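You operate a simulated robot arm through the tools that you are given. There is no shell and no other tool. Be economical: measure what you need, move in short steps, check, and stop when the job is done.

You run a simulated robot arm. Do the job below in one go: nothing can be reset, and whatever is moved stays where it is left.

JOB
Put the grey tin from the right half of the wall bench on top of the black gauge. Then put two of the glass bottles from the left half of the wall bench on the right shelf under the wall bench. Then put the tall brown jar on the left shelf under the wall bench. Then put two of the spools from the left half of the wall bench on the left end of the long table. Keep to this order. Set down upright: glass bottle, tall brown jar, spool.

The check looks at the end state, three seconds after you hand in, the way a careful person would. Anything else that was tipped, shoved, dropped, spilled or broken makes it a failure.

ROBOT AND FRAMES
A 6-joint arm with a fingered hand on a trunk, on a base that drives. Base frame: it is fixed to the floor where the robot stands at the start and does not move with it; the origin is under the middle of the robot, x ahead of it, y to its left, z up. Lengths are in mm, angles in rad, forces in N, time in s.
With the tool pointing down near the work surface it reaches from about 280 to 620 mm from the robot's upright axis, wherever it stands. Its first joint turns from -2.897 to 2.897 rad. Places, roughly: black gauge (9x10x3 cm) [500, 0, 800]; glass bottle [500, 1000, 750]; grey tin (6x6x5 cm) [500, -200, 800]; left end of the long table [-3100, 300, 800]; left shelf under the wall bench [700, 1600, 200]; right shelf under the wall bench [700, 300, 200]; spool (4x4x5 cm) [900, 2100, 800]; tall brown jar (8x8x12 cm) [800, 2000, 800]. Payload 3.2 kg.
The tool frame sits at the grasp point between the pads (the TCP): z along the fingers, y along the line on which they close. The tips reach 22 mm beyond it. The gripper opens to 112 mm. The gripper's body begins 60 mm behind the TCP. The gripper is a hand of 3 fingers: y runs from the thumb to the fingers, the wrist lies at [0, 0, -218] in the tool frame, and closing takes about 1.5 s.
Orientation is that of the tool frame in the base frame, as a unit quaternion [x, y, z, w]. With the fingers straight down and closing along the base's y, the tool's x points along the base's -x, its y along +y and its z along -z.

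CONTROLS
- The arm moves only by the tool move_arm. Its argument "series" is a list that holds one entry, the list of rows, each a list of 6 numbers: the shift along the tool's x, y, z in units of 20 mm (1.0 is 20 mm), then the turn, a rotation vector about the tool's x, y, z in units of 5 degrees (1.0 is 5 degrees). In form: [[[tx, ty, tz, rx, ry, rz], ...]]. A call has 1 to 20 rows; each row shifts and turns the commanded pose from where the row before left it, along the tool's axes as they then stand. "fingers" is the finger opening in mm, from 0 to 112, set as the call begins (left out, the last holds). A call with a number of a shift or a turn outside -1 to 1 is refused whole. Each row takes 0.2 s and may step no farther than 50 mm and 0.15 rad from the row before; otherwise, or with a gripper value out of range, the whole call is refused. A pose out of reach is approached as far as the arm can. The call stops where the force on the tool passes 40 N (or 10 N more than at its start, if that is more) or the arm is blocked; 0.2 s more then pass. Each finger travels about 108 mm/s and halts on what it meets, pressing with about 26 N; the grip force reading is that of the motor and also rises with nothing between the fingers. The clock runs only during rows and for 0.2 s after the last one: add rows that do not move to give the fingers time. The reply holds the time, the measured pose of the TCP, the force on the tool along the base axes, the opening and the grip force, in the units named above and with some noise, with the torque about the TCP (base axes, N m) and any sound that the robot's microphone picked up.
- Cameras (640 x 400 px; columns grow to the right, rows downward): "scene" is now at [10, 129.9, 1464.2]; the picture's right is [-0.49, -0.87, 0.00], its down [-0.64, 0.36, -0.68] and it looks along [0.59, -0.33, -0.74] (base axes); focal length 270 px, centre (320, 200). "wrist" rides on the gripper at [66, 3, -81] in the tool frame; the picture's right is [-0.05, 1.00, 0.00], its down [-0.77, -0.04, -0.64] and it looks along [-0.64, -0.03, 0.77] (tool axes); focal length 275 px, centre (320, 200). There is no depth. A picture from a camera that has moved, and an enlarged one, comes with that camera's place and axes in the base frame and with its lens.
- camera(camera): a new picture of that camera. It takes no simulated time.
- move_column(by): slides the trunk up (or, below 0, down) by that many mm; the arm and the scene camera ride with it, the base frame stays. It gives what a move gives, with no picture.
- roll_base(legs): drives the robot by 1 to 6 legs, each [ahead, turn to the left] in mm and rad, along the robot's own axes; the way and the turn of a leg run together, so that a leg with both is an arc; at most 1500 mm and 3.142 rad a leg. The arm and the cameras ride along, it lands a little off, and it stops where it bumps. It gives what a move gives.
- set_fingers(finger1, finger2, thumb_bend): sets how far each is bent, from 0 (flat) to 1 (curled in); at 0.3 the hand is open as for a grip, at 0.7 the pads meet at the TCP. One left out holds its place. A second passes; each finger stops where it meets its share of the squeeze, and holds until it gets a number again. A gripper value or a shape takes the hand back. It gives what a move gives, with no picture; readings hold the bend of each and the force on the fingers (four entries, about 0 where the hand has none), thumb and palm.
- grasp_type(shape): the hand has 3 fingers and takes this shape, open, in about a second: jaw (thumb against the fingers, like two jaws); tri (thumb and two fingers); tip (a fingertip pinch); poke (one finger out to press); point (the index stretched); flat (the hand flat); cup (the hand cupped); fist (a fist). The gripper value then closes the fingers along that shape, each until it touches; the sizes above hold for jaw. It gives what a move gives, with no picture.
- aim_head(pan, tilt): turns the head with the scene camera to pan (to the left, within 2.705 rad either way) and tilt (down, from -0.506 to 1.204), counted from straight ahead of the robot. It gives what a move gives.
- zoom(camera, box): a new picture of the part [left, top, right, bottom] of that camera's present view, enlarged. It takes no simulated time.
- sign_off(): hands the job in; it is judged then, once.

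Go step by step. Nothing tells you exact positions but the pictures and the camera data: compare them with the known pose of the tool, close in by small moves and look again before you grip or let go. The budget is 186 turns and 164 pictures, counting those below and the enlarged ones. Unless the task says otherwise, let go and move clear before handing in, and close with one line.

The tools are called after "Call:" by a JSON object that holds its "fn" and its "kwargs". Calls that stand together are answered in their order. move_arm: Moves the arm, as the interface text tells. Its arguments: {"type":"object","properties":{"series":{"type":"array","items":{"type":"array","items":{"type":"array","items":{"type":"number"}}}},"fingers":{"type":"number"}},"required":["series"]} The other tools are called the same way: move_column (by) slides the trunk up or down; grasp_type (shape) gives the hand a shape; set_fingers (finger1, finger2, thumb_bend) moves the fingers one by one; roll_base (legs) drives the base; aim_head (pan, tilt) turns the head that bears the scene camera; camera (camera) takes a picture; zoom (camera, box) takes an enlarged picture of a part of a camera's view; sign_off () hands the job in.

At the start:

```text
t: 0.0
ee_pos: [321.6, -241.6, 1133.7]
ee_rot: [-0.002, 1.0, -0.001, 0.0]
contact_force: [0.4, -0.3, 0.1]
wrist_torque: [0.0, 0.03, 0.0]
finger_gap: 112.1
grip_force: 0.1
shape: jaw
bend: [0.3, 0.3, 0.3]
finger forces: [0.0, 0.0, 0.0, 0.0, 0.0, 0.1]
trunk travel left (down, up): [-500.0, 90.0]
robot x, y, heading: [-1.6, 3.2, -0.002]
head pan, tilt: [-0.517, 0.826]
```

scene: 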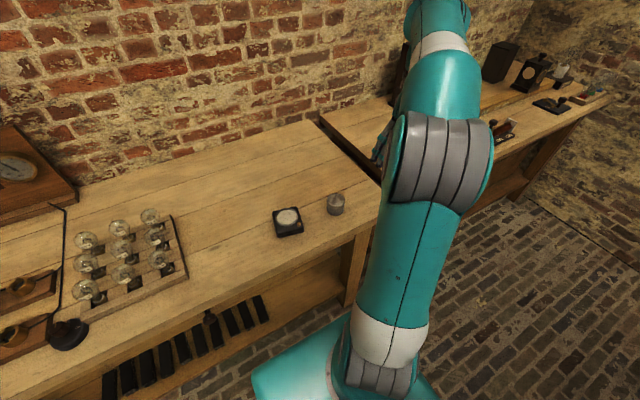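
wrist: 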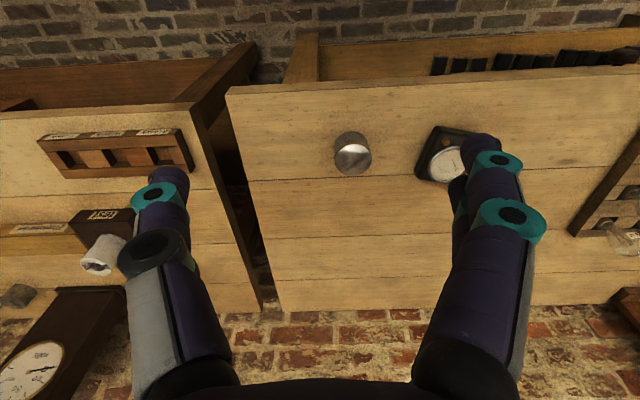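

I see the tin and the gauge on the bench ahead, at about [498,-200] and [508,-35]. I'll take a closer look at both before moving.

Call:
{"fn": "zoom", "kwargs": {"camera": "wrist", "box": [280, 100, 500, 220]}}

Call:
{"fn": "zoom", "kwargs": {"camera": "scene", "box": [240, 150, 400, 250]}}

Call:
{"fn": "zoom", "kwargs": {"camera": "scene", "box": [0, 180, 300, 400]}}

```text
2.91 times, centred on (390, 160) of wrist
camera zoom: at [256.1, -237.6, 1214.1], right [0.04, 1.0, 0.0], down [0.77, -0.03, 0.64], along [0.64, -0.03, -0.77], focal length 801 px, centre (116, 316)
```

zoom: 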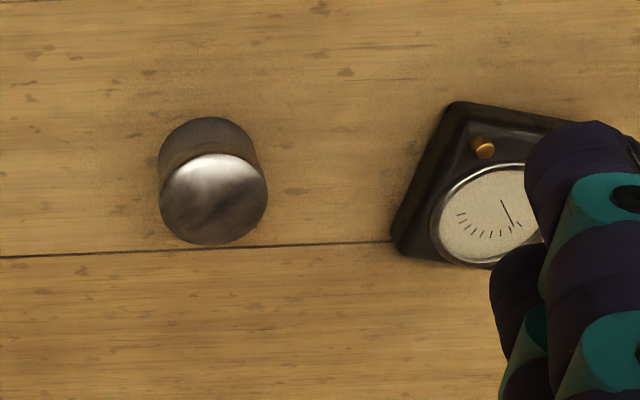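

```text
4.00 times, centred on (320, 200) of scene
camera zoom: at [10.0, 129.9, 1464.2], right [-0.49, -0.87, 0.0], down [-0.64, 0.36, -0.68], along [0.59, -0.33, -0.74], focal length 1079 px, centre (320, 200)
```

zoom: 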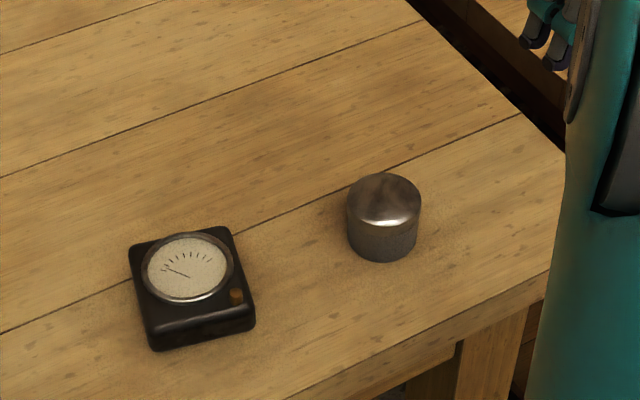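

```text
1.82 times, centred on (150, 290) of scene
camera zoom: at [10.0, 129.9, 1464.2], right [-0.49, -0.87, 0.0], down [-0.64, 0.36, -0.68], along [0.59, -0.33, -0.74], focal length 490 px, centre (629, 36)
```

zoom: 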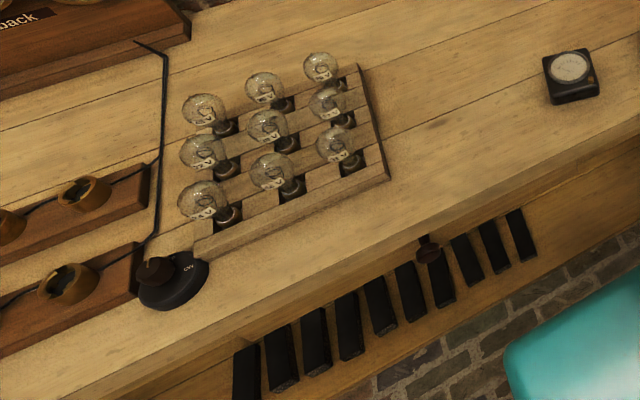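

The table top works out at about z=786 and the tin's top centre at about [488,-196,836]. The dial centre is at about [515,-35,816]. I'll move to just above the tin with the hand open.

Call:
{"fn": "move_arm", "kwargs": {"series": [[[-0.7, 0.19, 0.9, 0, 0, 0], [-0.7, 0.19, 0.9, 0, 0, 0], [-0.7, 0.19, 0.9, 0, 0, 0], [-0.7, 0.19, 0.9, 0, 0, 0], [-0.7, 0.19, 0.9, 0, 0, 0], [-0.7, 0.19, 0.9, 0, 0, 0], [-0.7, 0.19, 0.9, 0, 0, 0], [-0.7, 0.19, 0.9, 0, 0, 0], [-0.7, 0.19, 0.9, 0, 0, 0], [-0.7, 0.19, 0.9, 0, 0, 0], [-0.7, 0.19, 0.9, 0, 0, 0], [-0.7, 0.19, 0.9, 0, 0, 0], [0, 0, 0, 0, 0, 0]]], "fingers": 112}}

Call:
{"fn": "camera", "kwargs": {"camera": "wrist"}}

Call:
{"fn": "camera", "kwargs": {"camera": "scene"}}

```text
t: 2.8
ee_pos: [488.4, -196.7, 917.6]
ee_rot: [-0.002, 1.0, -0.001, 0.001]
contact_force: [-0.1, 0.5, -0.4]
wrist_torque: [0.01, 0.0, 0.01]
finger_gap: 112.2
grip_force: 0.0
shape: jaw
bend: [0.3, 0.3, 0.3]
finger forces: [0.1, 0.0, 0.1, 0.0, 0.0, 0.0]
trunk travel left (down, up): [-500.0, 90.0]
robot x, y, heading: [-3.0, 4.3, 0.0]
head pan, tilt: [-0.517, 0.826]
```

```text
158 pictures are left
camera wrist: at [424.2, -192.2, 998.0], right [0.04, 1.0, 0.0], down [0.77, -0.03, 0.64], along [0.64, -0.03, -0.77], focal length 275 px, centre (320, 200)
```

wrist: 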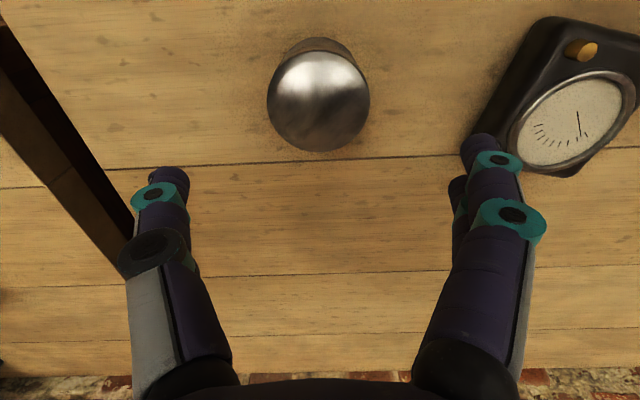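

```text
157 pictures are left
camera scene: at [10.1, 129.9, 1464.2], right [-0.49, -0.87, 0.0], down [-0.64, 0.36, -0.68], along [0.59, -0.33, -0.74], focal length 270 px, centre (320, 200)
```

scene: 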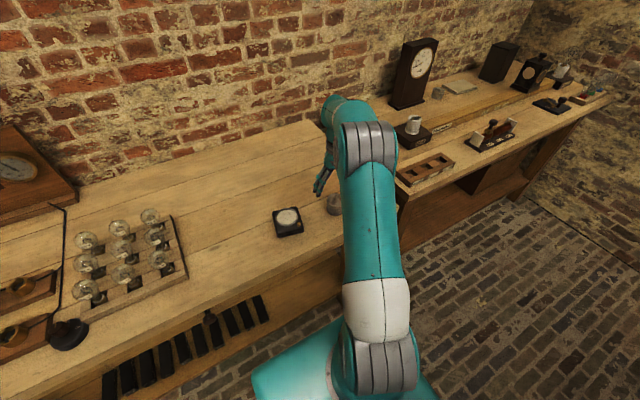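

The tin's top is at about [483,-195], so the hand is nearly over it. I'll go down to z≈820 and close.

Call:
{"fn": "move_arm", "kwargs": {"series": [[[0.2, 0.05, 0.97, 0, 0, 0], [0, 0, 0.97, 0, 0, 0], [0, 0, 0.97, 0, 0, 0], [0, 0, 0.97, 0, 0, 0], [0, 0, 0.97, 0, 0, 0], [0, 0, 0, 0, 0, 0]]]}}

Call:
{"fn": "move_arm", "kwargs": {"series": [[[0, 0, 0, 0, 0, 0], [0, 0, 0, 0, 0, 0], [0, 0, 0, 0, 0, 0], [0, 0, 0, 0, 0, 0], [0, 0, 0, 0, 0, 0], [0, 0, 0, 0, 0, 0], [0, 0, 0, 0, 0, 0], [0, 0, 0, 0, 0, 0]]], "fingers": 40}}

Call:
{"fn": "camera", "kwargs": {"camera": "wrist"}}

```text
t: 4.2
ee_pos: [486.2, -196.1, 823.0]
ee_rot: [-0.002, 1.0, 0.003, 0.0]
contact_force: [0.0, 1.4, -0.4]
wrist_torque: [0.0, -0.01, -0.01]
finger_gap: 111.8
grip_force: 0.0
shape: jaw
bend: [0.3, 0.3, 0.3]
finger forces: [0.0, 0.0, 0.1, 0.0, 0.2, 0.1]
trunk travel left (down, up): [-500.0, 90.0]
robot x, y, heading: [-2.0, 0.8, -0.003]
head pan, tilt: [-0.517, 0.826]
```

```text
t: 6.0
ee_pos: [485.4, -194.7, 822.5]
ee_rot: [-0.001, 1.0, 0.004, 0.0]
contact_force: [0.7, -1.2, 3.2]
wrist_torque: [-0.16, -0.01, 0.0]
finger_gap: 45.4
grip_force: 26.4
shape: jaw
bend: [0.73, 0.74, 0.7]
finger forces: [11.9, 11.4, 0.1, 0.1, 26.7, 0.0]
trunk travel left (down, up): [-500.0, 90.0]
robot x, y, heading: [0.4, 4.2, 0.002]
head pan, tilt: [-0.517, 0.826]
```

```text
156 pictures are left
camera wrist: at [420.8, -191.9, 902.4], right [0.04, 1.0, 0.01], down [0.77, -0.04, 0.64], along [0.64, -0.02, -0.77], focal length 275 px, centre (320, 200)
```

wrist: 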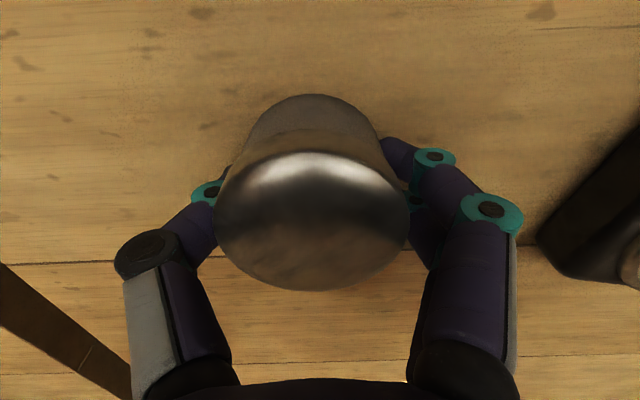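

The grip reads firm at 26 N, so I'll lift and check that the tin hangs straight.

Call:
{"fn": "move_arm", "kwargs": {"series": [[[0, 0, -0.5, 0, 0, 0], [0, 0, -1, 0, 0, 0], [0, 0, -1, 0, 0, 0], [0, 0, -1, 0, 0, 0], [0, 0, 0, 0, 0, 0]]]}}

Call:
{"fn": "camera", "kwargs": {"camera": "wrist"}}

Call:
{"fn": "zoom", "kwargs": {"camera": "scene", "box": [240, 120, 400, 250]}}

```text
t: 7.2
ee_pos: [485.7, -193.0, 890.6]
ee_rot: [-0.003, 1.0, -0.001, 0.0]
contact_force: [-0.2, 0.3, -1.6]
wrist_torque: [-0.02, -0.03, -0.03]
finger_gap: 45.0
grip_force: 26.4
shape: jaw
bend: [0.73, 0.74, 0.7]
finger forces: [12.4, 11.7, 0.1, 0.0, 24.3, 0.0]
trunk travel left (down, up): [-500.0, 90.0]
robot x, y, heading: [-0.2, -1.1, 0.001]
head pan, tilt: [-0.517, 0.826]
```

```text
155 pictures are left
camera wrist: at [420.5, -189.6, 971.6], right [0.04, 1.0, 0.0], down [0.77, -0.03, 0.64], along [0.64, -0.03, -0.77], focal length 275 px, centre (320, 200)
```

wrist: 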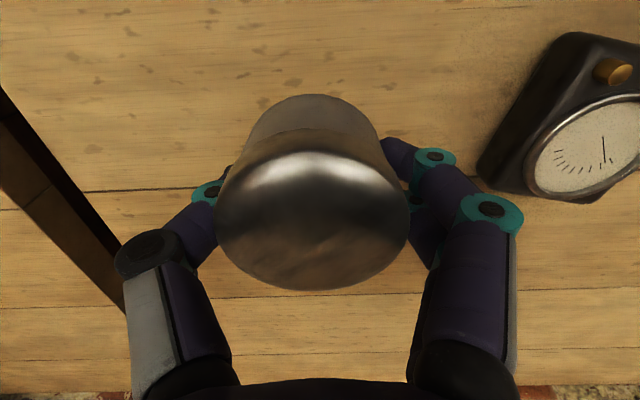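

```text
3.08 times, centred on (320, 185) of scene
camera zoom: at [10.2, 129.8, 1464.2], right [-0.49, -0.87, 0.0], down [-0.64, 0.36, -0.68], along [0.59, -0.33, -0.74], focal length 830 px, centre (320, 246)
```

zoom: 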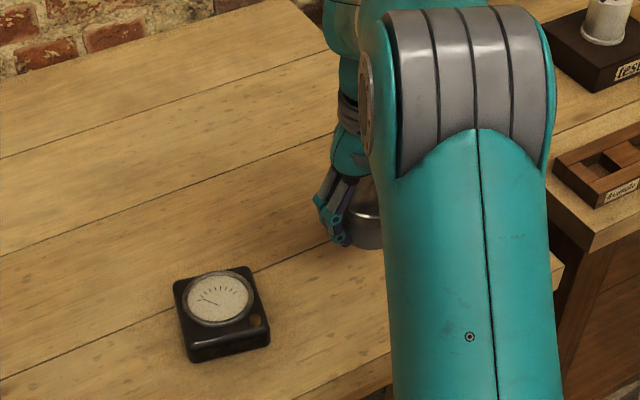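

The tin came up straight. I'll carry it to hover over the dial, a little higher, then look again.

Call:
{"fn": "move_arm", "kwargs": {"series": [[[0, 0.5, -0.5, 0, 0, 0], [-0.2, 1, 0, 0, 0, 0], [-0.2, 1, 0, 0, 0, 0], [-0.2, 1, 0, 0, 0, 0], [-0.2, 1, 0, 0, 0, 0], [-0.2, 1, 0, 0, 0, 0], [-0.2, 1, 0, 0, 0, 0], [-0.2, 1, 0, 0, 0, 0], [0, 0.5, 0, 0, 0, 0], [0, 0, 0, 0, 0, 0]]]}}

Call:
{"fn": "camera", "kwargs": {"camera": "wrist"}}

Call:
{"fn": "zoom", "kwargs": {"camera": "scene", "box": [220, 150, 380, 250]}}

```text
t: 9.4
ee_pos: [512.3, -31.9, 900.0]
ee_rot: [-0.001, 1.0, 0.0, 0.0]
contact_force: [0.3, -0.1, -0.7]
wrist_torque: [-0.01, -0.01, 0.03]
finger_gap: 45.1
grip_force: 26.2
shape: jaw
bend: [0.73, 0.74, 0.7]
finger forces: [12.5, 11.7, 0.1, 0.0, 24.2, 0.1]
trunk travel left (down, up): [-500.0, 90.0]
robot x, y, heading: [-2.5, 3.4, -0.001]
head pan, tilt: [-0.517, 0.826]
```

```text
153 pictures are left
camera wrist: at [447.7, -29.0, 980.7], right [0.04, 1.0, 0.0], down [0.77, -0.03, 0.64], along [0.64, -0.03, -0.77], focal length 275 px, centre (320, 200)
```

wrist: 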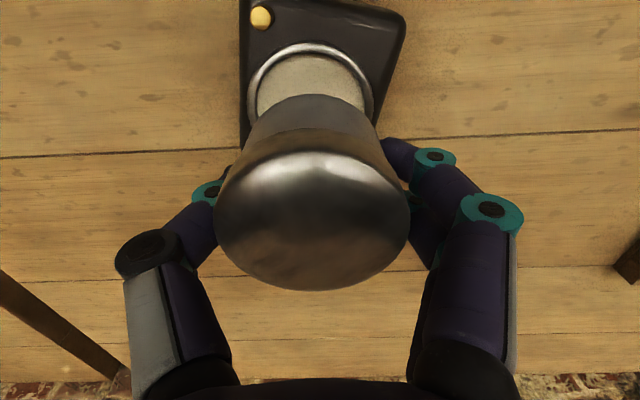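

```text
4.00 times, centred on (300, 200) of scene
camera zoom: at [10.2, 129.9, 1464.2], right [-0.49, -0.87, 0.0], down [-0.64, 0.36, -0.68], along [0.59, -0.33, -0.74], focal length 1079 px, centre (400, 200)
```

zoom: 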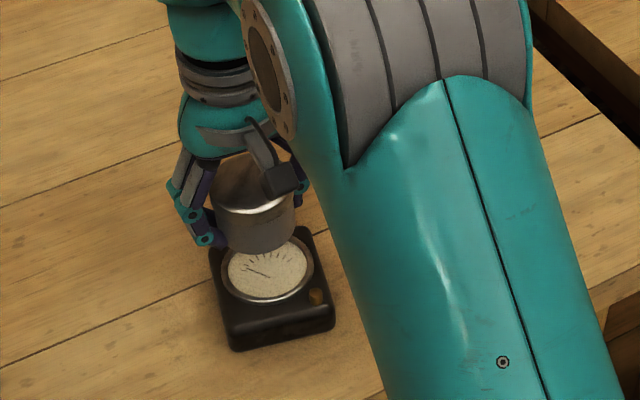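

The hand is within a few mm of the target. I'll correct by +3 mm in x and −3 mm in y and lower the tin until it touches.

Call:
{"fn": "move_arm", "kwargs": {"series": [[[-0.15, -0.15, 0.9, 0, 0, 0], [0, 0, 0.9, 0, 0, 0], [0, 0, 0.2, 0, 0, 0], [0, 0, 0.1, 0, 0, 0], [0, 0, 0.1, 0, 0, 0], [0, 0, 0, 0, 0, 0]]]}}

Call:
{"fn": "zoom", "kwargs": {"camera": "scene", "box": [240, 170, 320, 250]}}

Call:
{"fn": "camera", "kwargs": {"camera": "wrist"}}

```text
t: 10.8
ee_pos: [514.2, -35.9, 858.1]
ee_rot: [-0.002, 1.0, -0.001, -0.001]
contact_force: [-0.5, 0.5, -1.2]
wrist_torque: [-0.02, -0.02, 0.0]
finger_gap: 45.0
grip_force: 26.1
shape: jaw
bend: [0.73, 0.74, 0.7]
finger forces: [12.5, 11.7, 0.0, 0.1, 24.2, 0.0]
trunk travel left (down, up): [-500.0, 90.0]
robot x, y, heading: [2.5, 6.2, -0.002]
head pan, tilt: [-0.517, 0.826]
```

```text
5.00 times, centred on (280, 210) of scene
camera zoom: at [10.2, 129.9, 1464.2], right [-0.49, -0.87, 0.0], down [-0.64, 0.36, -0.68], along [0.59, -0.33, -0.74], focal length 1349 px, centre (520, 150)
```

zoom: 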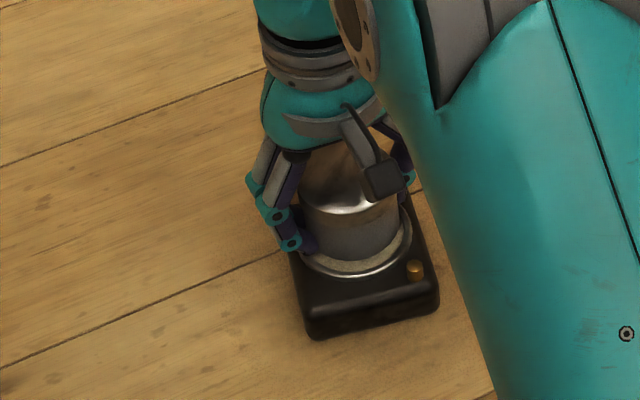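

```text
150 pictures are left
camera wrist: at [450.0, -33.2, 936.6], right [0.04, 1.0, 0.0], down [0.77, -0.03, 0.64], along [0.64, -0.03, -0.77], focal length 275 px, centre (320, 200)
```

wrist: 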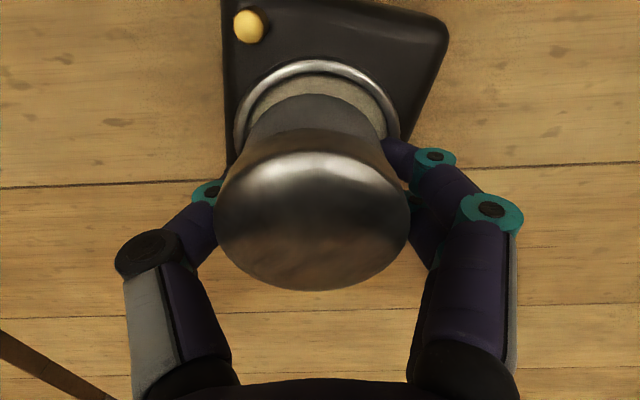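

The tin sits centred over the dial, a few mm above it. I'll ease it down.

Call:
{"fn": "move_arm", "kwargs": {"series": [[[0, 0, 0.1, 0, 0, 0], [0, 0, 0.1, 0, 0, 0], [0, 0, 0.05, 0, 0, 0], [0, 0, 0, 0, 0, 0]]]}}

```text
t: 11.8
ee_pos: [515.4, -35.6, 851.3]
ee_rot: [-0.002, 1.0, -0.001, 0.001]
contact_force: [1.9, 1.0, 9.5]
wrist_torque: [0.29, -0.04, -0.07]
finger_gap: 45.2
grip_force: 26.2
shape: jaw
bend: [0.74, 0.74, 0.7]
finger forces: [19.9, 15.9, 0.1, 0.0, 25.3, 0.0]
trunk travel left (down, up): [-500.0, 90.0]
robot x, y, heading: [-2.3, 4.7, 0.005]
head pan, tilt: [-0.517, 0.826]
```

It is in contact at 9.5 N. I'll open the hand and rise clear.

Call:
{"fn": "move_arm", "kwargs": {"series": [[[0, 0, -0.03, 0, 0, 0], [0, 0, 0, 0, 0, 0], [0, 0, 0, 0, 0, 0], [0, 0, 0, 0, 0, 0], [0, 0, 0, 0, 0, 0], [0, 0, 0, 0, 0, 0]]], "fingers": 112}}

Call:
{"fn": "move_arm", "kwargs": {"series": [[[0, 0, -1, 0, 0, 0], [0, 0, -1, 0, 0, 0], [0, 0, -1, 0, 0, 0], [0, 0, -1, 0, 0, 0], [0, 0, -1, 0, 0, 0], [0, 0, -1, 0, 0, 0], [0, 0, -1, 0, 0, 0], [0, 0, -1, 0, 0, 0]]]}}

Call:
{"fn": "camera", "kwargs": {"camera": "wrist"}}

Call:
{"fn": "aim_head", "kwargs": {"pan": 1.1, "tilt": 0.55}}

Call:
{"fn": "camera", "kwargs": {"camera": "scene"}}

```text
t: 13.2
ee_pos: [516.2, -34.7, 851.7]
ee_rot: [-0.001, 1.0, -0.001, 0.001]
contact_force: [-0.2, 0.9, -1.2]
wrist_torque: [-0.02, 0.0, 0.02]
finger_gap: 111.8
grip_force: 0.0
shape: jaw
bend: [0.3, 0.3, 0.3]
finger forces: [0.0, 0.0, 0.1, 0.0, 0.1, 0.0]
trunk travel left (down, up): [-500.0, 90.0]
robot x, y, heading: [2.2, 3.4, -0.001]
head pan, tilt: [-0.517, 0.826]
```

```text
t: 15.0
ee_pos: [515.4, -38.0, 1010.9]
ee_rot: [-0.002, 1.0, -0.001, -0.001]
contact_force: [0.3, -0.6, 0.6]
wrist_torque: [0.01, -0.02, 0.0]
finger_gap: 111.7
grip_force: 0.0
shape: jaw
bend: [0.3, 0.3, 0.3]
finger forces: [0.0, 0.0, 0.0, 0.1, 0.0, 0.0]
trunk travel left (down, up): [-500.0, 90.0]
robot x, y, heading: [-4.5, 4.8, 0.003]
head pan, tilt: [-0.517, 0.826]
```

```text
149 pictures are left
camera wrist: at [450.1, -34.9, 1091.2], right [0.04, 1.0, 0.0], down [0.77, -0.03, 0.64], along [0.63, -0.03, -0.77], focal length 275 px, centre (320, 200)
```

wrist: 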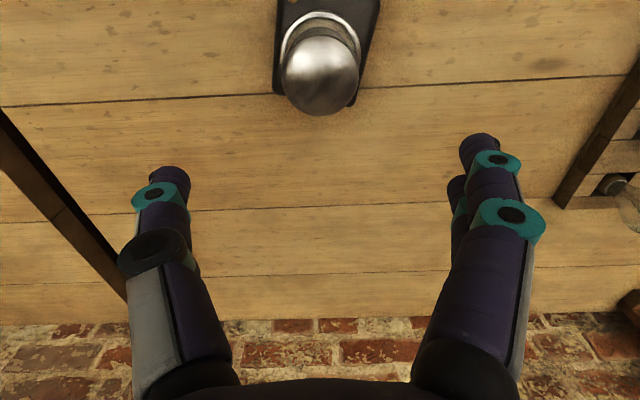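

```text
t: 16.7
ee_pos: [514.2, -38.4, 1011.2]
ee_rot: [-0.002, 1.0, -0.001, 0.0]
contact_force: [0.0, 0.2, 1.1]
wrist_torque: [-0.04, 0.0, 0.0]
finger_gap: 112.0
grip_force: 0.0
shape: jaw
bend: [0.3, 0.3, 0.3]
finger forces: [0.0, 0.0, 0.0, 0.1, 0.1, 0.0]
trunk travel left (down, up): [-500.0, 90.0]
robot x, y, heading: [-0.3, 0.1, 0.001]
head pan, tilt: [1.1, 0.55]
```

```text
148 pictures are left
camera scene: at [-18.1, 249.1, 1487.7], right [0.89, -0.45, 0.0], down [-0.24, -0.47, -0.85], along [0.39, 0.76, -0.52], focal length 270 px, centre (320, 200)
```

scene: 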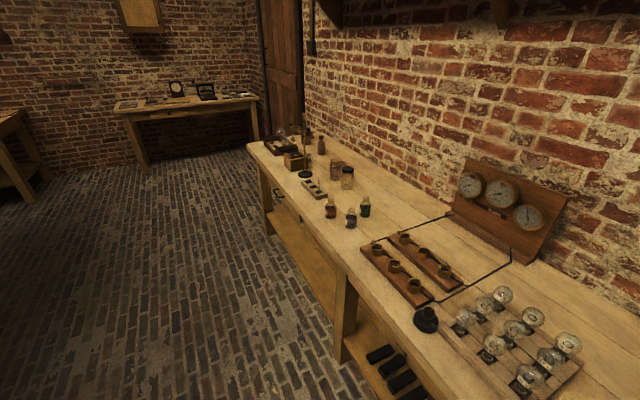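

The tin stands well on the gauge. To the left I see three small bottles on the bench, then spools and jars farther along, so I'll enlarge that part.

Call:
{"fn": "zoom", "kwargs": {"camera": "scene", "box": [240, 110, 400, 240]}}

Call:
{"fn": "aim_head", "kwargs": {"pan": 0.6, "tilt": 1.1}}

Call:
{"fn": "camera", "kwargs": {"camera": "scene"}}

```text
3.08 times, centred on (320, 175) of scene
camera zoom: at [-18.1, 249.1, 1487.7], right [0.89, -0.45, 0.0], down [-0.24, -0.47, -0.85], along [0.39, 0.76, -0.52], focal length 830 px, centre (320, 277)
```

zoom: 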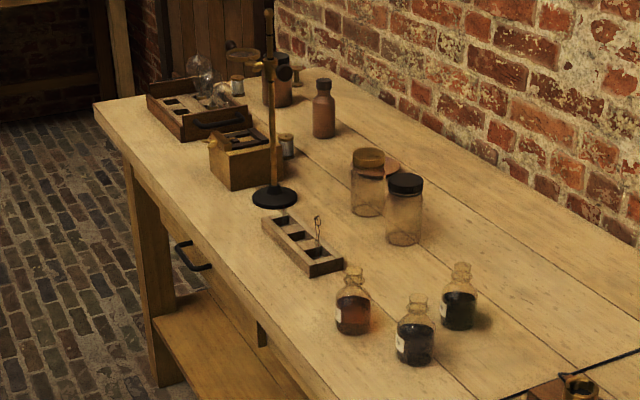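

```text
t: 17.6
ee_pos: [516.1, -38.4, 1011.1]
ee_rot: [-0.002, 1.0, -0.001, 0.0]
contact_force: [0.1, -0.3, -0.6]
wrist_torque: [0.0, -0.01, -0.02]
finger_gap: 111.8
grip_force: 0.1
shape: jaw
bend: [0.3, 0.3, 0.3]
finger forces: [0.1, 0.0, 0.1, 0.1, 0.0, 0.0]
trunk travel left (down, up): [-500.0, 90.0]
robot x, y, heading: [0.3, -0.0, 0.002]
head pan, tilt: [0.6, 1.1]
```

```text
146 pictures are left
camera scene: at [-6.8, 204.8, 1444.7], right [0.57, -0.82, 0.0], down [-0.73, -0.5, -0.45], along [0.38, 0.26, -0.89], focal length 270 px, centre (320, 200)
```

scene: 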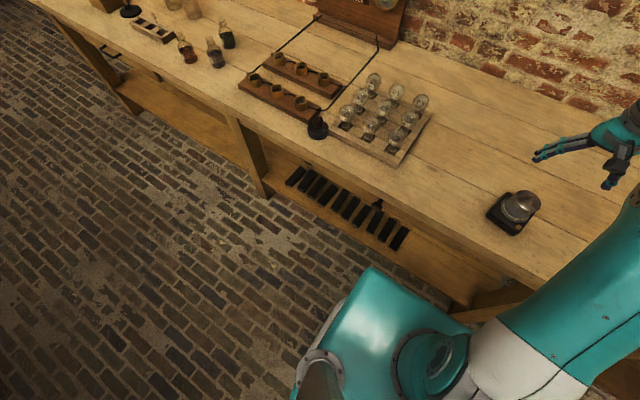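

I have bottles at about [484,1125] (red), [529,1023] (black) and [634,1067] (dark green). The spools and brown jar are farther left. Next I'll back off and lower the trunk to inspect the right shelf.

Call:
{"fn": "roll_base", "kwargs": {"legs": [[-500, 0]]}}

Call:
{"fn": "move_column", "kwargs": {"by": -450}}

Call:
{"fn": "aim_head", "kwargs": {"pan": 0.25, "tilt": 0.6}}

Call:
{"fn": "camera", "kwargs": {"camera": "scene"}}

Call:
{"fn": "camera", "kwargs": {"camera": "wrist"}}

```text
t: 20.6
ee_pos: [12.7, -39.7, 1010.8]
ee_rot: [0.001, 1.0, -0.002, 0.0]
contact_force: [0.0, 0.0, 0.3]
wrist_torque: [0.0, -0.02, -0.01]
finger_gap: 111.9
grip_force: 0.1
shape: jaw
bend: [0.3, 0.3, 0.3]
finger forces: [0.0, 0.0, 0.0, 0.0, 0.0, 0.0]
trunk travel left (down, up): [-500.0, 90.0]
robot x, y, heading: [-505.2, 4.7, -0.007]
head pan, tilt: [0.6, 1.1]
```

```text
refused: -450 is not a number from -400 to 400
```

```text
t: 21.5
ee_pos: [12.8, -40.6, 1011.2]
ee_rot: [0.001, 1.0, 0.0, -0.001]
contact_force: [-0.9, 0.8, -0.2]
wrist_torque: [-0.01, 0.03, 0.03]
finger_gap: 112.0
grip_force: 0.1
shape: jaw
bend: [0.3, 0.3, 0.3]
finger forces: [0.1, 0.0, 0.1, 0.0, 0.1, 0.0]
trunk travel left (down, up): [-500.0, 90.0]
robot x, y, heading: [-503.9, 6.7, -0.002]
head pan, tilt: [0.25, 0.6]
```

```text
145 pictures are left
camera scene: at [-474.8, 192.2, 1483.2], right [0.24, -0.97, 0.0], down [-0.55, -0.14, -0.82], along [0.8, 0.2, -0.57], focal length 270 px, centre (320, 200)
```

scene: 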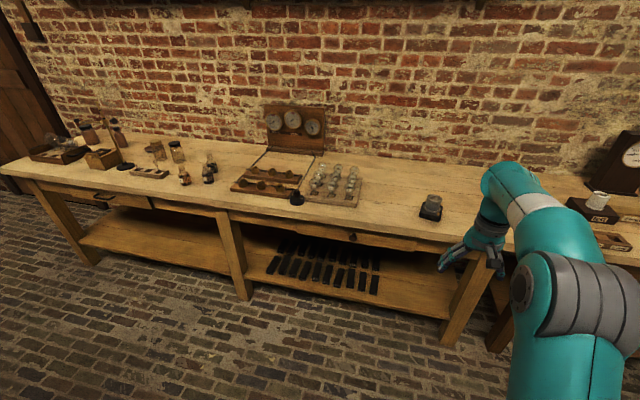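

```text
144 pictures are left
camera wrist: at [-52.4, -35.9, 1091.0], right [0.05, 1.0, 0.0], down [0.77, -0.04, 0.64], along [0.64, -0.03, -0.77], focal length 275 px, centre (320, 200)
```

wrist: 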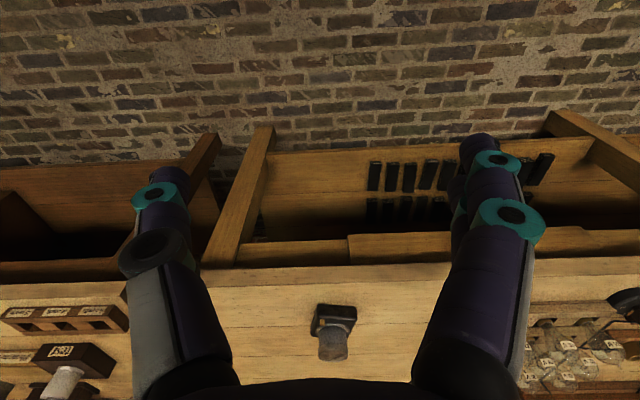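

The left shelf is empty. The right shelf holds black pieces in its middle and has a free area at its right end, so I'll lower the trunk for a better look.

Call:
{"fn": "move_column", "kwargs": {"by": -400}}

Call:
{"fn": "aim_head", "kwargs": {"pan": 0.1, "tilt": 0.5}}

Call:
{"fn": "camera", "kwargs": {"camera": "scene"}}

Call:
{"fn": "camera", "kwargs": {"camera": "wrist"}}

```text
t: 25.4
ee_pos: [12.9, -39.2, 609.9]
ee_rot: [0.0, 1.0, -0.001, -0.001]
contact_force: [-0.9, 0.8, 0.3]
wrist_torque: [0.03, 0.01, 0.0]
finger_gap: 112.0
grip_force: 0.2
shape: jaw
bend: [0.3, 0.3, 0.3]
finger forces: [0.0, 0.0, 0.0, 0.1, 0.0, 0.0]
trunk travel left (down, up): [-100.0, 490.0]
robot x, y, heading: [-501.1, 2.2, -0.005]
head pan, tilt: [0.25, 0.6]
```

```text
t: 26.1
ee_pos: [12.4, -40.3, 610.6]
ee_rot: [0.001, 1.0, 0.0, 0.001]
contact_force: [0.4, -0.1, -0.1]
wrist_torque: [0.01, -0.01, 0.01]
finger_gap: 111.8
grip_force: 0.2
shape: jaw
bend: [0.3, 0.3, 0.3]
finger forces: [0.1, 0.0, 0.0, 0.1, 0.0, 0.0]
trunk travel left (down, up): [-100.0, 490.0]
robot x, y, heading: [-503.2, 5.7, -0.005]
head pan, tilt: [0.099, 0.499]
```

```text
143 pictures are left
camera scene: at [-470.0, 179.3, 1092.3], right [0.09, -1.0, 0.0], down [-0.48, -0.05, -0.88], along [0.87, 0.08, -0.48], focal length 270 px, centre (320, 200)
```

scene: 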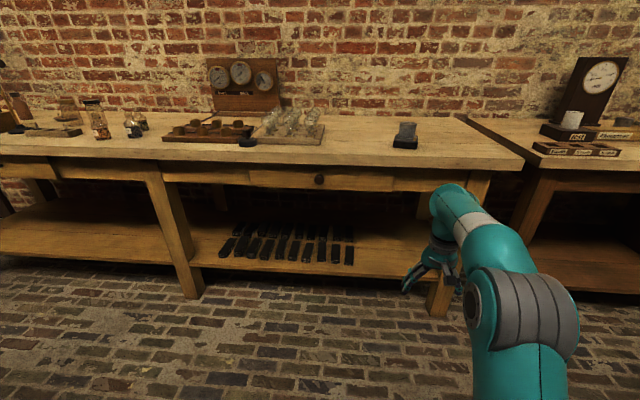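

```text
142 pictures are left
camera wrist: at [-52.4, -36.0, 691.0], right [0.05, 1.0, 0.0], down [0.77, -0.04, 0.64], along [0.64, -0.03, -0.77], focal length 275 px, centre (320, 200)
```

wrist: 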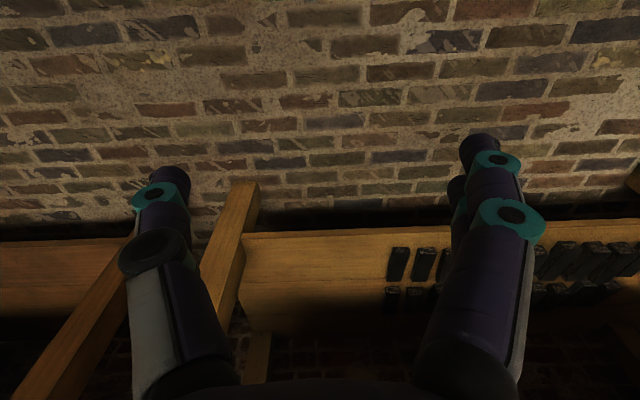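

The shelf top is at z≈200 with its front edge at x≈478, and the apron's underside is at z≈645. The space at x≈560, y −200…90 is free for the bottles. Now I'll go up again, over to the bottles, and pitch the hand 45°.

Call:
{"fn": "move_column", "kwargs": {"by": 400}}

Call:
{"fn": "roll_base", "kwargs": {"legs": [[0, 1.575], [1070, 0], [0, -1.57]]}}

Call:
{"fn": "move_arm", "kwargs": {"series": [[[0, 0, 0, 0, -1, 0], [0, 0, 0, 0, -1, 0], [0, 0, 0, 0, -1, 0], [0, 0, 0, 0, -1, 0], [0, 0, 0, 0, -1, 0], [0, 0, 0, 0, -1, 0], [0, 0, 0, 0, -1, 0], [0, 0, 0, 0, -1, 0], [0, 0, 0, 0, -1, 0]]], "fingers": 85}}

Call:
{"fn": "camera", "kwargs": {"camera": "scene"}}

Call:
{"fn": "camera", "kwargs": {"camera": "wrist"}}

```text
t: 29.9
ee_pos: [11.7, -38.1, 1011.3]
ee_rot: [0.0, 1.0, -0.001, 0.0]
contact_force: [-0.3, 0.7, 0.3]
wrist_torque: [0.01, -0.01, 0.01]
finger_gap: 111.9
grip_force: 0.1
shape: jaw
bend: [0.3, 0.3, 0.3]
finger forces: [0.0, 0.1, 0.1, 0.1, 0.1, 0.0]
trunk travel left (down, up): [-500.0, 90.0]
robot x, y, heading: [-505.0, -1.5, -0.002]
head pan, tilt: [0.099, 0.499]
```

```text
t: 42.9
ee_pos: [24.1, 1036.7, 1010.6]
ee_rot: [-0.011, 1.0, -0.001, 0.0]
contact_force: [-0.6, 0.1, -0.5]
wrist_torque: [0.0, -0.02, 0.02]
finger_gap: 111.8
grip_force: 0.1
shape: jaw
bend: [0.3, 0.3, 0.3]
finger forces: [0.0, 0.0, 0.0, 0.0, 0.0, 0.0]
trunk travel left (down, up): [-500.0, 90.0]
robot x, y, heading: [-493.7, 1068.2, 0.018]
head pan, tilt: [0.099, 0.499]
```

```text
t: 44.9
ee_pos: [24.9, 1036.1, 1011.1]
ee_rot: [-0.009, 0.924, 0.003, 0.383]
contact_force: [-0.4, -0.4, 0.3]
wrist_torque: [-0.01, -0.01, -0.01]
finger_gap: 85.3
grip_force: 0.0
shape: jaw
bend: [0.63, 0.63, 0.59]
finger forces: [0.0, 0.0, 0.0, 0.0, 0.0, 0.0]
trunk travel left (down, up): [-500.0, 90.0]
robot x, y, heading: [-490.6, 1069.7, 0.018]
head pan, tilt: [0.099, 0.499]
```

```text
141 pictures are left
camera scene: at [-462.8, 1245.5, 1492.3], right [0.12, -0.99, 0.0], down [-0.48, -0.06, -0.88], along [0.87, 0.1, -0.48], focal length 270 px, centre (320, 200)
```

scene: 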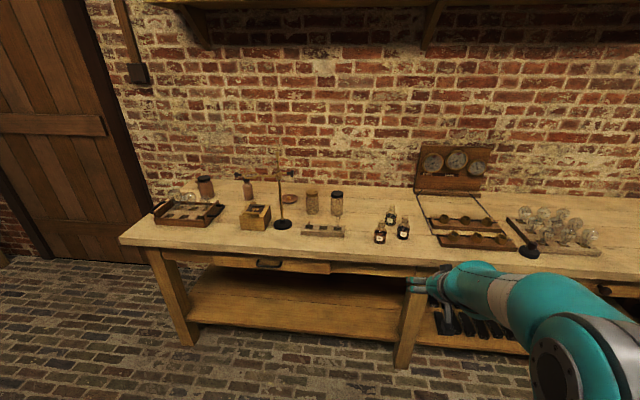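

```text
140 pictures are left
camera wrist: at [-78.3, 1038.0, 1020.8], right [0.01, 1.0, 0.03], down [0.1, -0.03, 0.99], along [1.0, -0.01, -0.1], focal length 275 px, centre (320, 200)
```

wrist: 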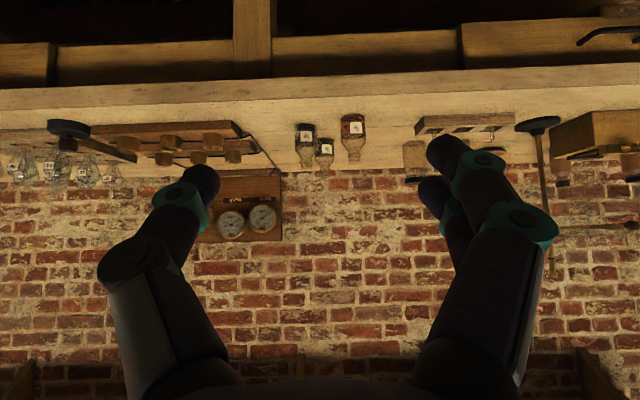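

I see the three bottles clearly and will enlarge both views to locate them.

Call:
{"fn": "zoom", "kwargs": {"camera": "scene", "box": [350, 190, 430, 250]}}

Call:
{"fn": "zoom", "kwargs": {"camera": "wrist", "box": [260, 80, 420, 200]}}

```text
6.67 times, centred on (390, 220) of scene
camera zoom: at [-462.8, 1245.5, 1492.3], right [0.12, -0.99, 0.0], down [-0.48, -0.06, -0.88], along [0.87, 0.1, -0.48], focal length 1798 px, centre (-147, 67)
```

zoom: 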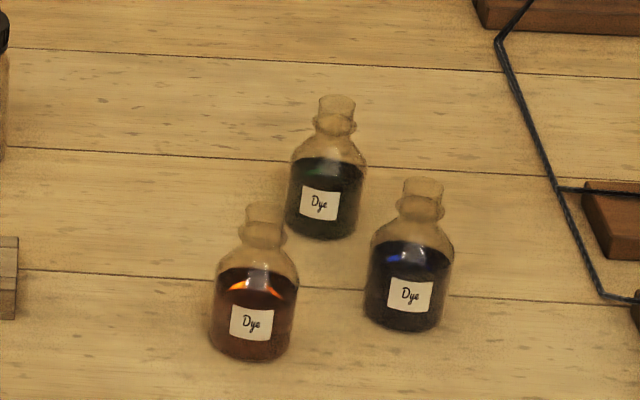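

```text
3.33 times, centred on (340, 140) of wrist
camera zoom: at [-78.3, 1038.0, 1020.8], right [0.01, 1.0, 0.03], down [0.1, -0.03, 0.99], along [1.0, -0.01, -0.1], focal length 918 px, centre (253, 400)
```

zoom: 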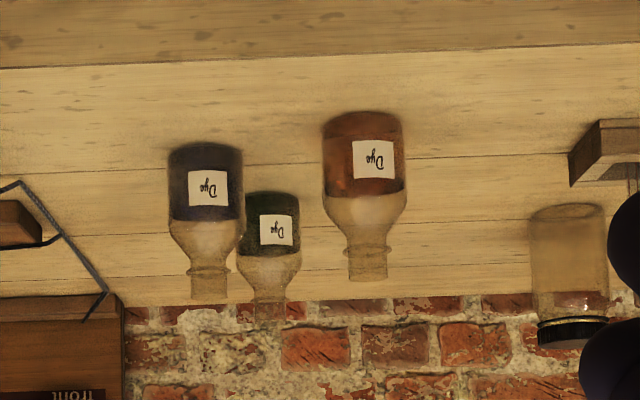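

The red bottle is at about [490,1102] and the black at about [533,1000]; both are roughly 54 mm wide and 107 mm tall with open necks. I'll drive up to the bench with the hand well above them.

Call:
{"fn": "roll_base", "kwargs": {"legs": [[420, -0.016]]}}

Call:
{"fn": "camera", "kwargs": {"camera": "wrist"}}

Call:
{"fn": "aim_head", "kwargs": {"pan": 0.1, "tilt": 0.9}}

Call:
{"fn": "camera", "kwargs": {"camera": "scene"}}

```text
t: 47.5
ee_pos: [439.1, 1033.8, 1011.7]
ee_rot: [-0.004, 0.924, 0.002, 0.383]
contact_force: [0.2, -0.4, -1.1]
wrist_torque: [-0.02, 0.02, 0.01]
finger_gap: 85.1
grip_force: 0.1
shape: jaw
bend: [0.63, 0.63, 0.59]
finger forces: [0.0, 0.0, 0.1, 0.1, 0.0, 0.0]
trunk travel left (down, up): [-500.0, 90.0]
robot x, y, heading: [-72.7, 1071.9, 0.004]
head pan, tilt: [0.099, 0.499]
```

```text
137 pictures are left
camera wrist: at [337.0, 1036.2, 1020.9], right [0.03, 1.0, 0.03], down [0.1, -0.03, 0.99], along [1.0, -0.02, -0.1], focal length 275 px, centre (320, 200)
```

wrist: 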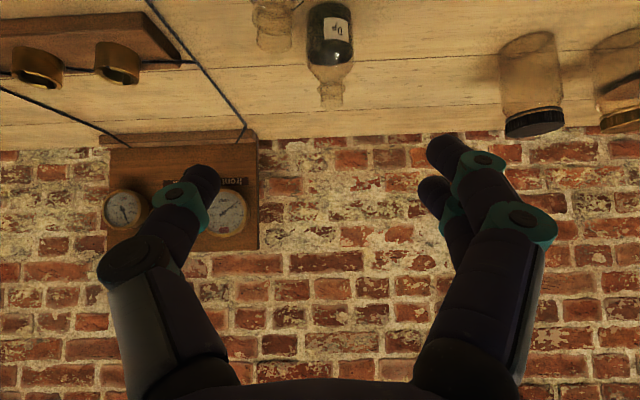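

```text
t: 48.4
ee_pos: [439.5, 1032.3, 1011.0]
ee_rot: [-0.004, 0.924, 0.001, 0.381]
contact_force: [0.4, -0.2, 0.4]
wrist_torque: [-0.02, -0.03, 0.02]
finger_gap: 85.2
grip_force: 0.0
shape: jaw
bend: [0.63, 0.63, 0.59]
finger forces: [0.0, 0.0, 0.0, 0.0, 0.1, 0.0]
trunk travel left (down, up): [-500.0, 90.0]
robot x, y, heading: [-73.3, 1074.3, 0.001]
head pan, tilt: [0.099, 0.901]
```

```text
136 pictures are left
camera scene: at [-60.3, 1247.6, 1458.5], right [0.1, -0.99, 0.0], down [-0.78, -0.08, -0.62], along [0.62, 0.06, -0.78], focal length 270 px, centre (320, 200)
```

scene: 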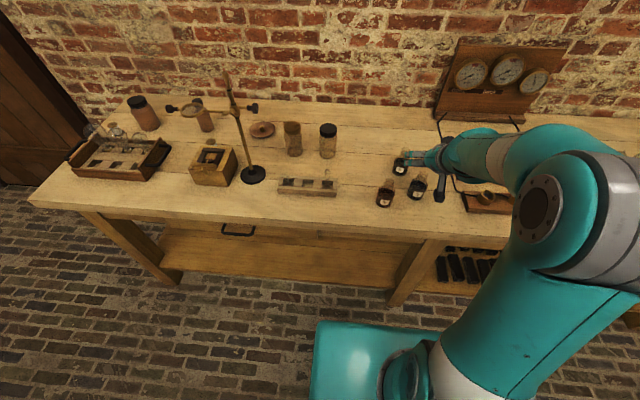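

The red bottle comes out at [484,1099] again. I'll lower the hand in front of it, at x≈390 and z≈828.

Call:
{"fn": "move_arm", "kwargs": {"series": [[[0.824, 0.335, 0.47, 0, 0, 0], [0.824, 0.335, 0.47, 0, 0, 0], [0.824, 0.335, 0.47, 0, 0, 0], [0.824, 0.335, 0.47, 0, 0, 0], [0.824, 0.335, 0.47, 0, 0, 0], [0.824, 0.335, 0.47, 0, 0, 0], [0.824, 0.335, 0.47, 0, 0, 0], [0.824, 0.335, 0.47, 0, 0, 0], [0.824, 0.335, 0.47, 0, 0, 0], [0.824, 0.335, 0.47, 0, 0, 0], [0, 0, 0, 0, 0, 0]]], "fingers": 100}}

Call:
{"fn": "camera", "kwargs": {"camera": "wrist"}}

Call:
{"fn": "camera", "kwargs": {"camera": "scene"}}

```text
t: 50.8
ee_pos: [393.4, 1095.9, 843.9]
ee_rot: [-0.004, 0.924, 0.001, 0.383]
contact_force: [-0.4, 0.9, -0.2]
wrist_torque: [-0.01, 0.01, -0.02]
finger_gap: 99.8
grip_force: 0.0
shape: jaw
bend: [0.49, 0.49, 0.45]
finger forces: [0.1, 0.0, 0.1, 0.0, 0.0, 0.1]
out of reach, approached as far as the arm can: row 2, 3
trunk travel left (down, up): [-500.0, 90.0]
robot x, y, heading: [-74.2, 1071.6, 0.008]
head pan, tilt: [0.099, 0.901]
```

```text
135 pictures are left
camera wrist: at [291.2, 1099.6, 853.6], right [0.03, 1.0, 0.03], down [0.1, -0.03, 0.99], along [1.0, -0.02, -0.1], focal length 275 px, centre (320, 200)
```

wrist: 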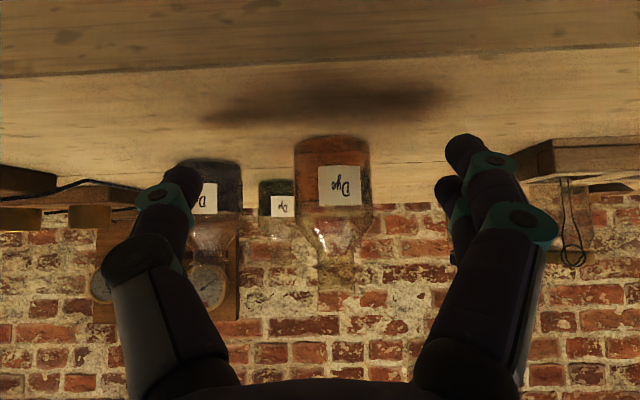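

```text
134 pictures are left
camera scene: at [-60.3, 1247.6, 1458.5], right [0.1, -0.99, 0.0], down [-0.78, -0.08, -0.62], along [0.62, 0.06, -0.78], focal length 270 px, centre (320, 200)
```

scene: 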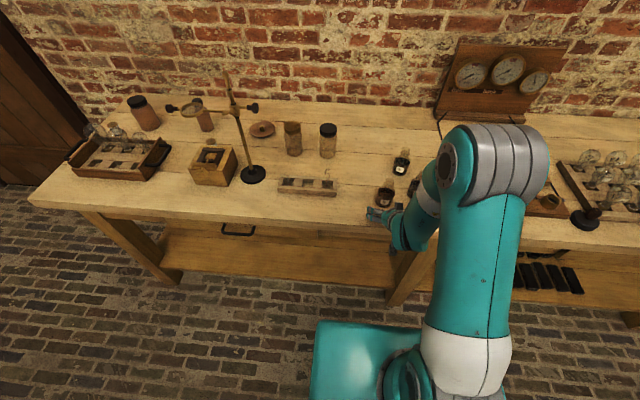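

The bottle is slightly to the left of the hand's centre line (y≈1104) and the table may be nearer z≈793. I'll move forward 60 mm with a small sideways correction and look again.

Call:
{"fn": "move_arm", "kwargs": {"series": [[[-0.495, 0.1, 0.565, 0, 0, 0], [-0.495, 0.1, 0.565, 0, 0, 0], [-0.495, 0.1, 0.565, 0, 0, 0], [-0.495, 0.1, 0.565, 0, 0, 0], [0, 0, 0, 0, 0, 0]]]}}

Call:
{"fn": "camera", "kwargs": {"camera": "wrist"}}

Call:
{"fn": "zoom", "kwargs": {"camera": "scene", "box": [350, 130, 450, 230]}}

```text
t: 52.0
ee_pos: [453.9, 1104.2, 840.9]
ee_rot: [-0.004, 0.924, 0.001, 0.382]
contact_force: [0.1, 0.2, -0.6]
wrist_torque: [0.01, 0.01, -0.05]
finger_gap: 99.8
grip_force: 0.1
shape: jaw
bend: [0.49, 0.49, 0.45]
finger forces: [0.0, 0.1, 0.1, 0.0, 0.0, 0.0]
trunk travel left (down, up): [-500.0, 90.0]
robot x, y, heading: [-78.6, 1071.8, 0.003]
head pan, tilt: [0.099, 0.901]
```

```text
133 pictures are left
camera wrist: at [351.2, 1107.3, 850.3], right [0.03, 1.0, 0.03], down [0.1, -0.03, 0.99], along [1.0, -0.02, -0.1], focal length 275 px, centre (320, 200)
```

wrist: 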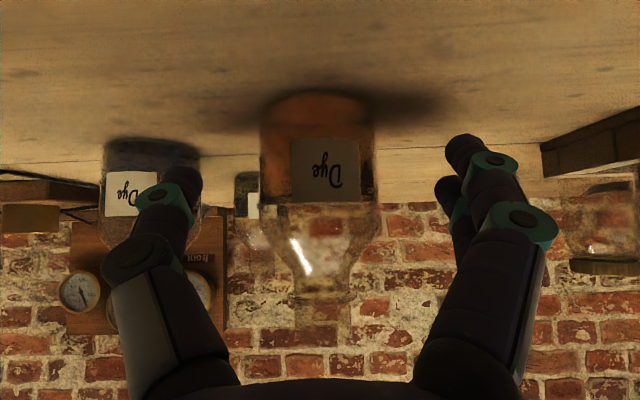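

```text
4.00 times, centred on (400, 180) of scene
camera zoom: at [-60.2, 1247.6, 1458.5], right [0.1, -0.99, 0.0], down [-0.78, -0.08, -0.62], along [0.62, 0.06, -0.78], focal length 1079 px, centre (0, 280)
```

zoom: 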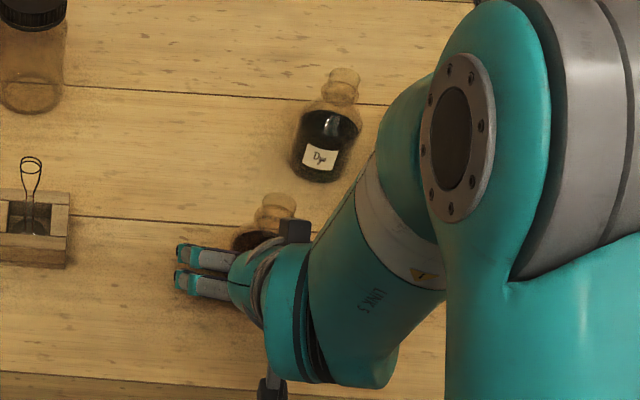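

The bottle is now centred in the hand, about 25 mm ahead of the TCP. I'll move in 26 mm and close on it.

Call:
{"fn": "move_arm", "kwargs": {"series": [[[-0.46, 0, 0.46, 0, 0, 0], [-0.46, 0, 0.46, 0, 0, 0], [0, 0, 0, 0, 0, 0]]]}}

Call:
{"fn": "move_arm", "kwargs": {"series": [[[0, 0, 0, 0, 0, 0], [0, 0, 0, 0, 0, 0], [0, 0, 0, 0, 0, 0], [0, 0, 0, 0, 0, 0], [0, 0, 0, 0, 0, 0], [0, 0, 0, 0, 0, 0], [0, 0, 0, 0, 0, 0], [0, 0, 0, 0, 0, 0]]], "fingers": 35}}

Call:
{"fn": "camera", "kwargs": {"camera": "wrist"}}

```text
t: 52.8
ee_pos: [480.0, 1104.6, 839.1]
ee_rot: [-0.003, 0.924, 0.001, 0.382]
contact_force: [0.2, 0.1, -0.3]
wrist_torque: [-0.01, 0.0, 0.02]
finger_gap: 99.8
grip_force: 0.1
shape: jaw
bend: [0.49, 0.49, 0.45]
finger forces: [0.1, 0.0, 0.1, 0.1, 0.0, 0.0]
trunk travel left (down, up): [-500.0, 90.0]
robot x, y, heading: [-77.2, 1074.4, 0.001]
head pan, tilt: [0.099, 0.901]
```

```text
t: 54.6
ee_pos: [479.9, 1104.5, 841.0]
ee_rot: [-0.003, 0.924, 0.001, 0.383]
contact_force: [0.4, -0.2, 3.7]
wrist_torque: [0.03, -0.02, 0.0]
finger_gap: 2.8
grip_force: 25.8
shape: jaw
bend: [0.75, 0.66, 0.76]
finger forces: [13.3, 2.0, 0.0, 0.0, 13.0, 1.9]
trunk travel left (down, up): [-500.0, 90.0]
robot x, y, heading: [-75.0, 1071.6, 0.0]
head pan, tilt: [0.099, 0.901]
```

```text
131 pictures are left
camera wrist: at [377.2, 1108.4, 849.4], right [0.03, 1.0, 0.03], down [0.09, -0.03, 0.99], along [1.0, -0.02, -0.1], focal length 275 px, centre (320, 200)
```

wrist: 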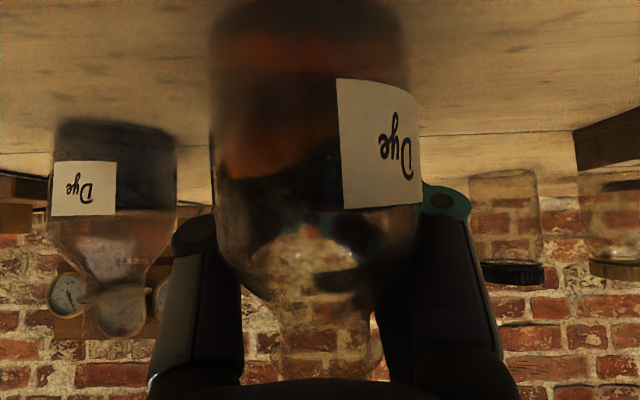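

The fingers curled around the bottle's far side and drew it about 30 mm towards the palm. I'll look closely at whether it still stands upright.

Call:
{"fn": "zoom", "kwargs": {"camera": "scene", "box": [360, 150, 440, 230]}}

Call:
{"fn": "zoom", "kwargs": {"camera": "wrist", "box": [180, 0, 460, 390]}}

```text
5.00 times, centred on (400, 190) of scene
camera zoom: at [-60.5, 1247.5, 1458.5], right [0.1, -0.99, 0.0], down [-0.78, -0.08, -0.62], along [0.62, 0.06, -0.78], focal length 1349 px, centre (-80, 250)
```

zoom: 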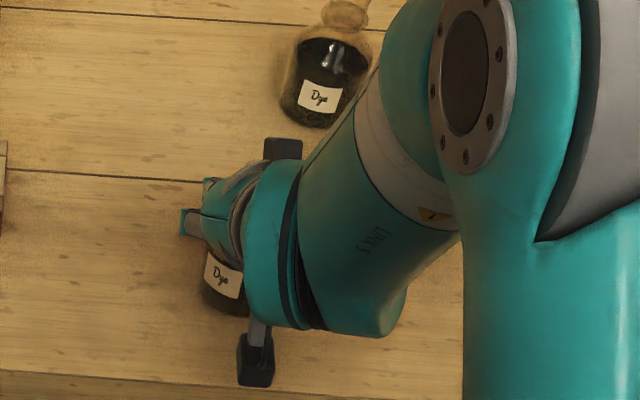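

```text
1.03 times, centred on (320, 195) of wrist (not enlarged: the box is as wide or as high as the picture)
camera zoom: at [377.2, 1108.4, 849.4], right [0.03, 1.0, 0.03], down [0.09, -0.03, 0.99], along [1.0, -0.02, -0.1], focal length 282 px, centre (320, 205)
```

zoom: 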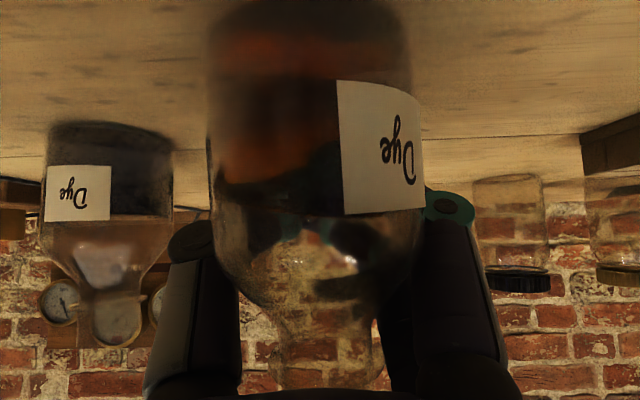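

The bottle still stands upright, now at x≈449. This wrapping grip isn't trustworthy, so I'll let go, back out, and grip from straight above as I did with the tin.

Call:
{"fn": "move_arm", "kwargs": {"series": [[[0, 0, 0, 0, 0, 0], [0, 0, 0, 0, 0, 0], [0, 0, 0, 0, 0, 0], [0, 0, 0, 0, 0, 0], [0, 0, 0, 0, 0, 0], [0, 0, 0, 0, 0, 0], [0, 0, 0, 0, 0, 0]]], "fingers": 112}}

Call:
{"fn": "camera", "kwargs": {"camera": "wrist"}}

```text
t: 56.2
ee_pos: [479.8, 1106.0, 839.4]
ee_rot: [-0.003, 0.924, 0.0, 0.382]
contact_force: [-0.4, 0.2, 0.9]
wrist_torque: [0.03, -0.02, 0.04]
finger_gap: 112.0
grip_force: 0.0
shape: jaw
bend: [0.3, 0.3, 0.3]
finger forces: [0.1, 0.0, 0.1, 0.0, 0.0, 0.4]
trunk travel left (down, up): [-500.0, 90.0]
robot x, y, heading: [-75.2, 1071.4, 0.006]
head pan, tilt: [0.099, 0.901]
```

```text
128 pictures are left
camera wrist: at [377.2, 1108.5, 849.3], right [0.03, 1.0, 0.03], down [0.1, -0.03, 0.99], along [1.0, -0.02, -0.1], focal length 275 px, centre (320, 200)
```

wrist: 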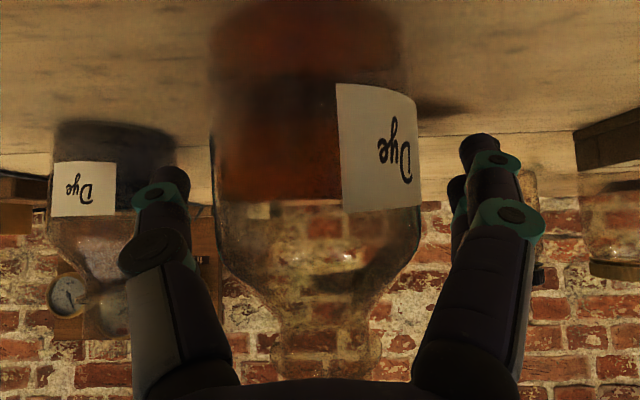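

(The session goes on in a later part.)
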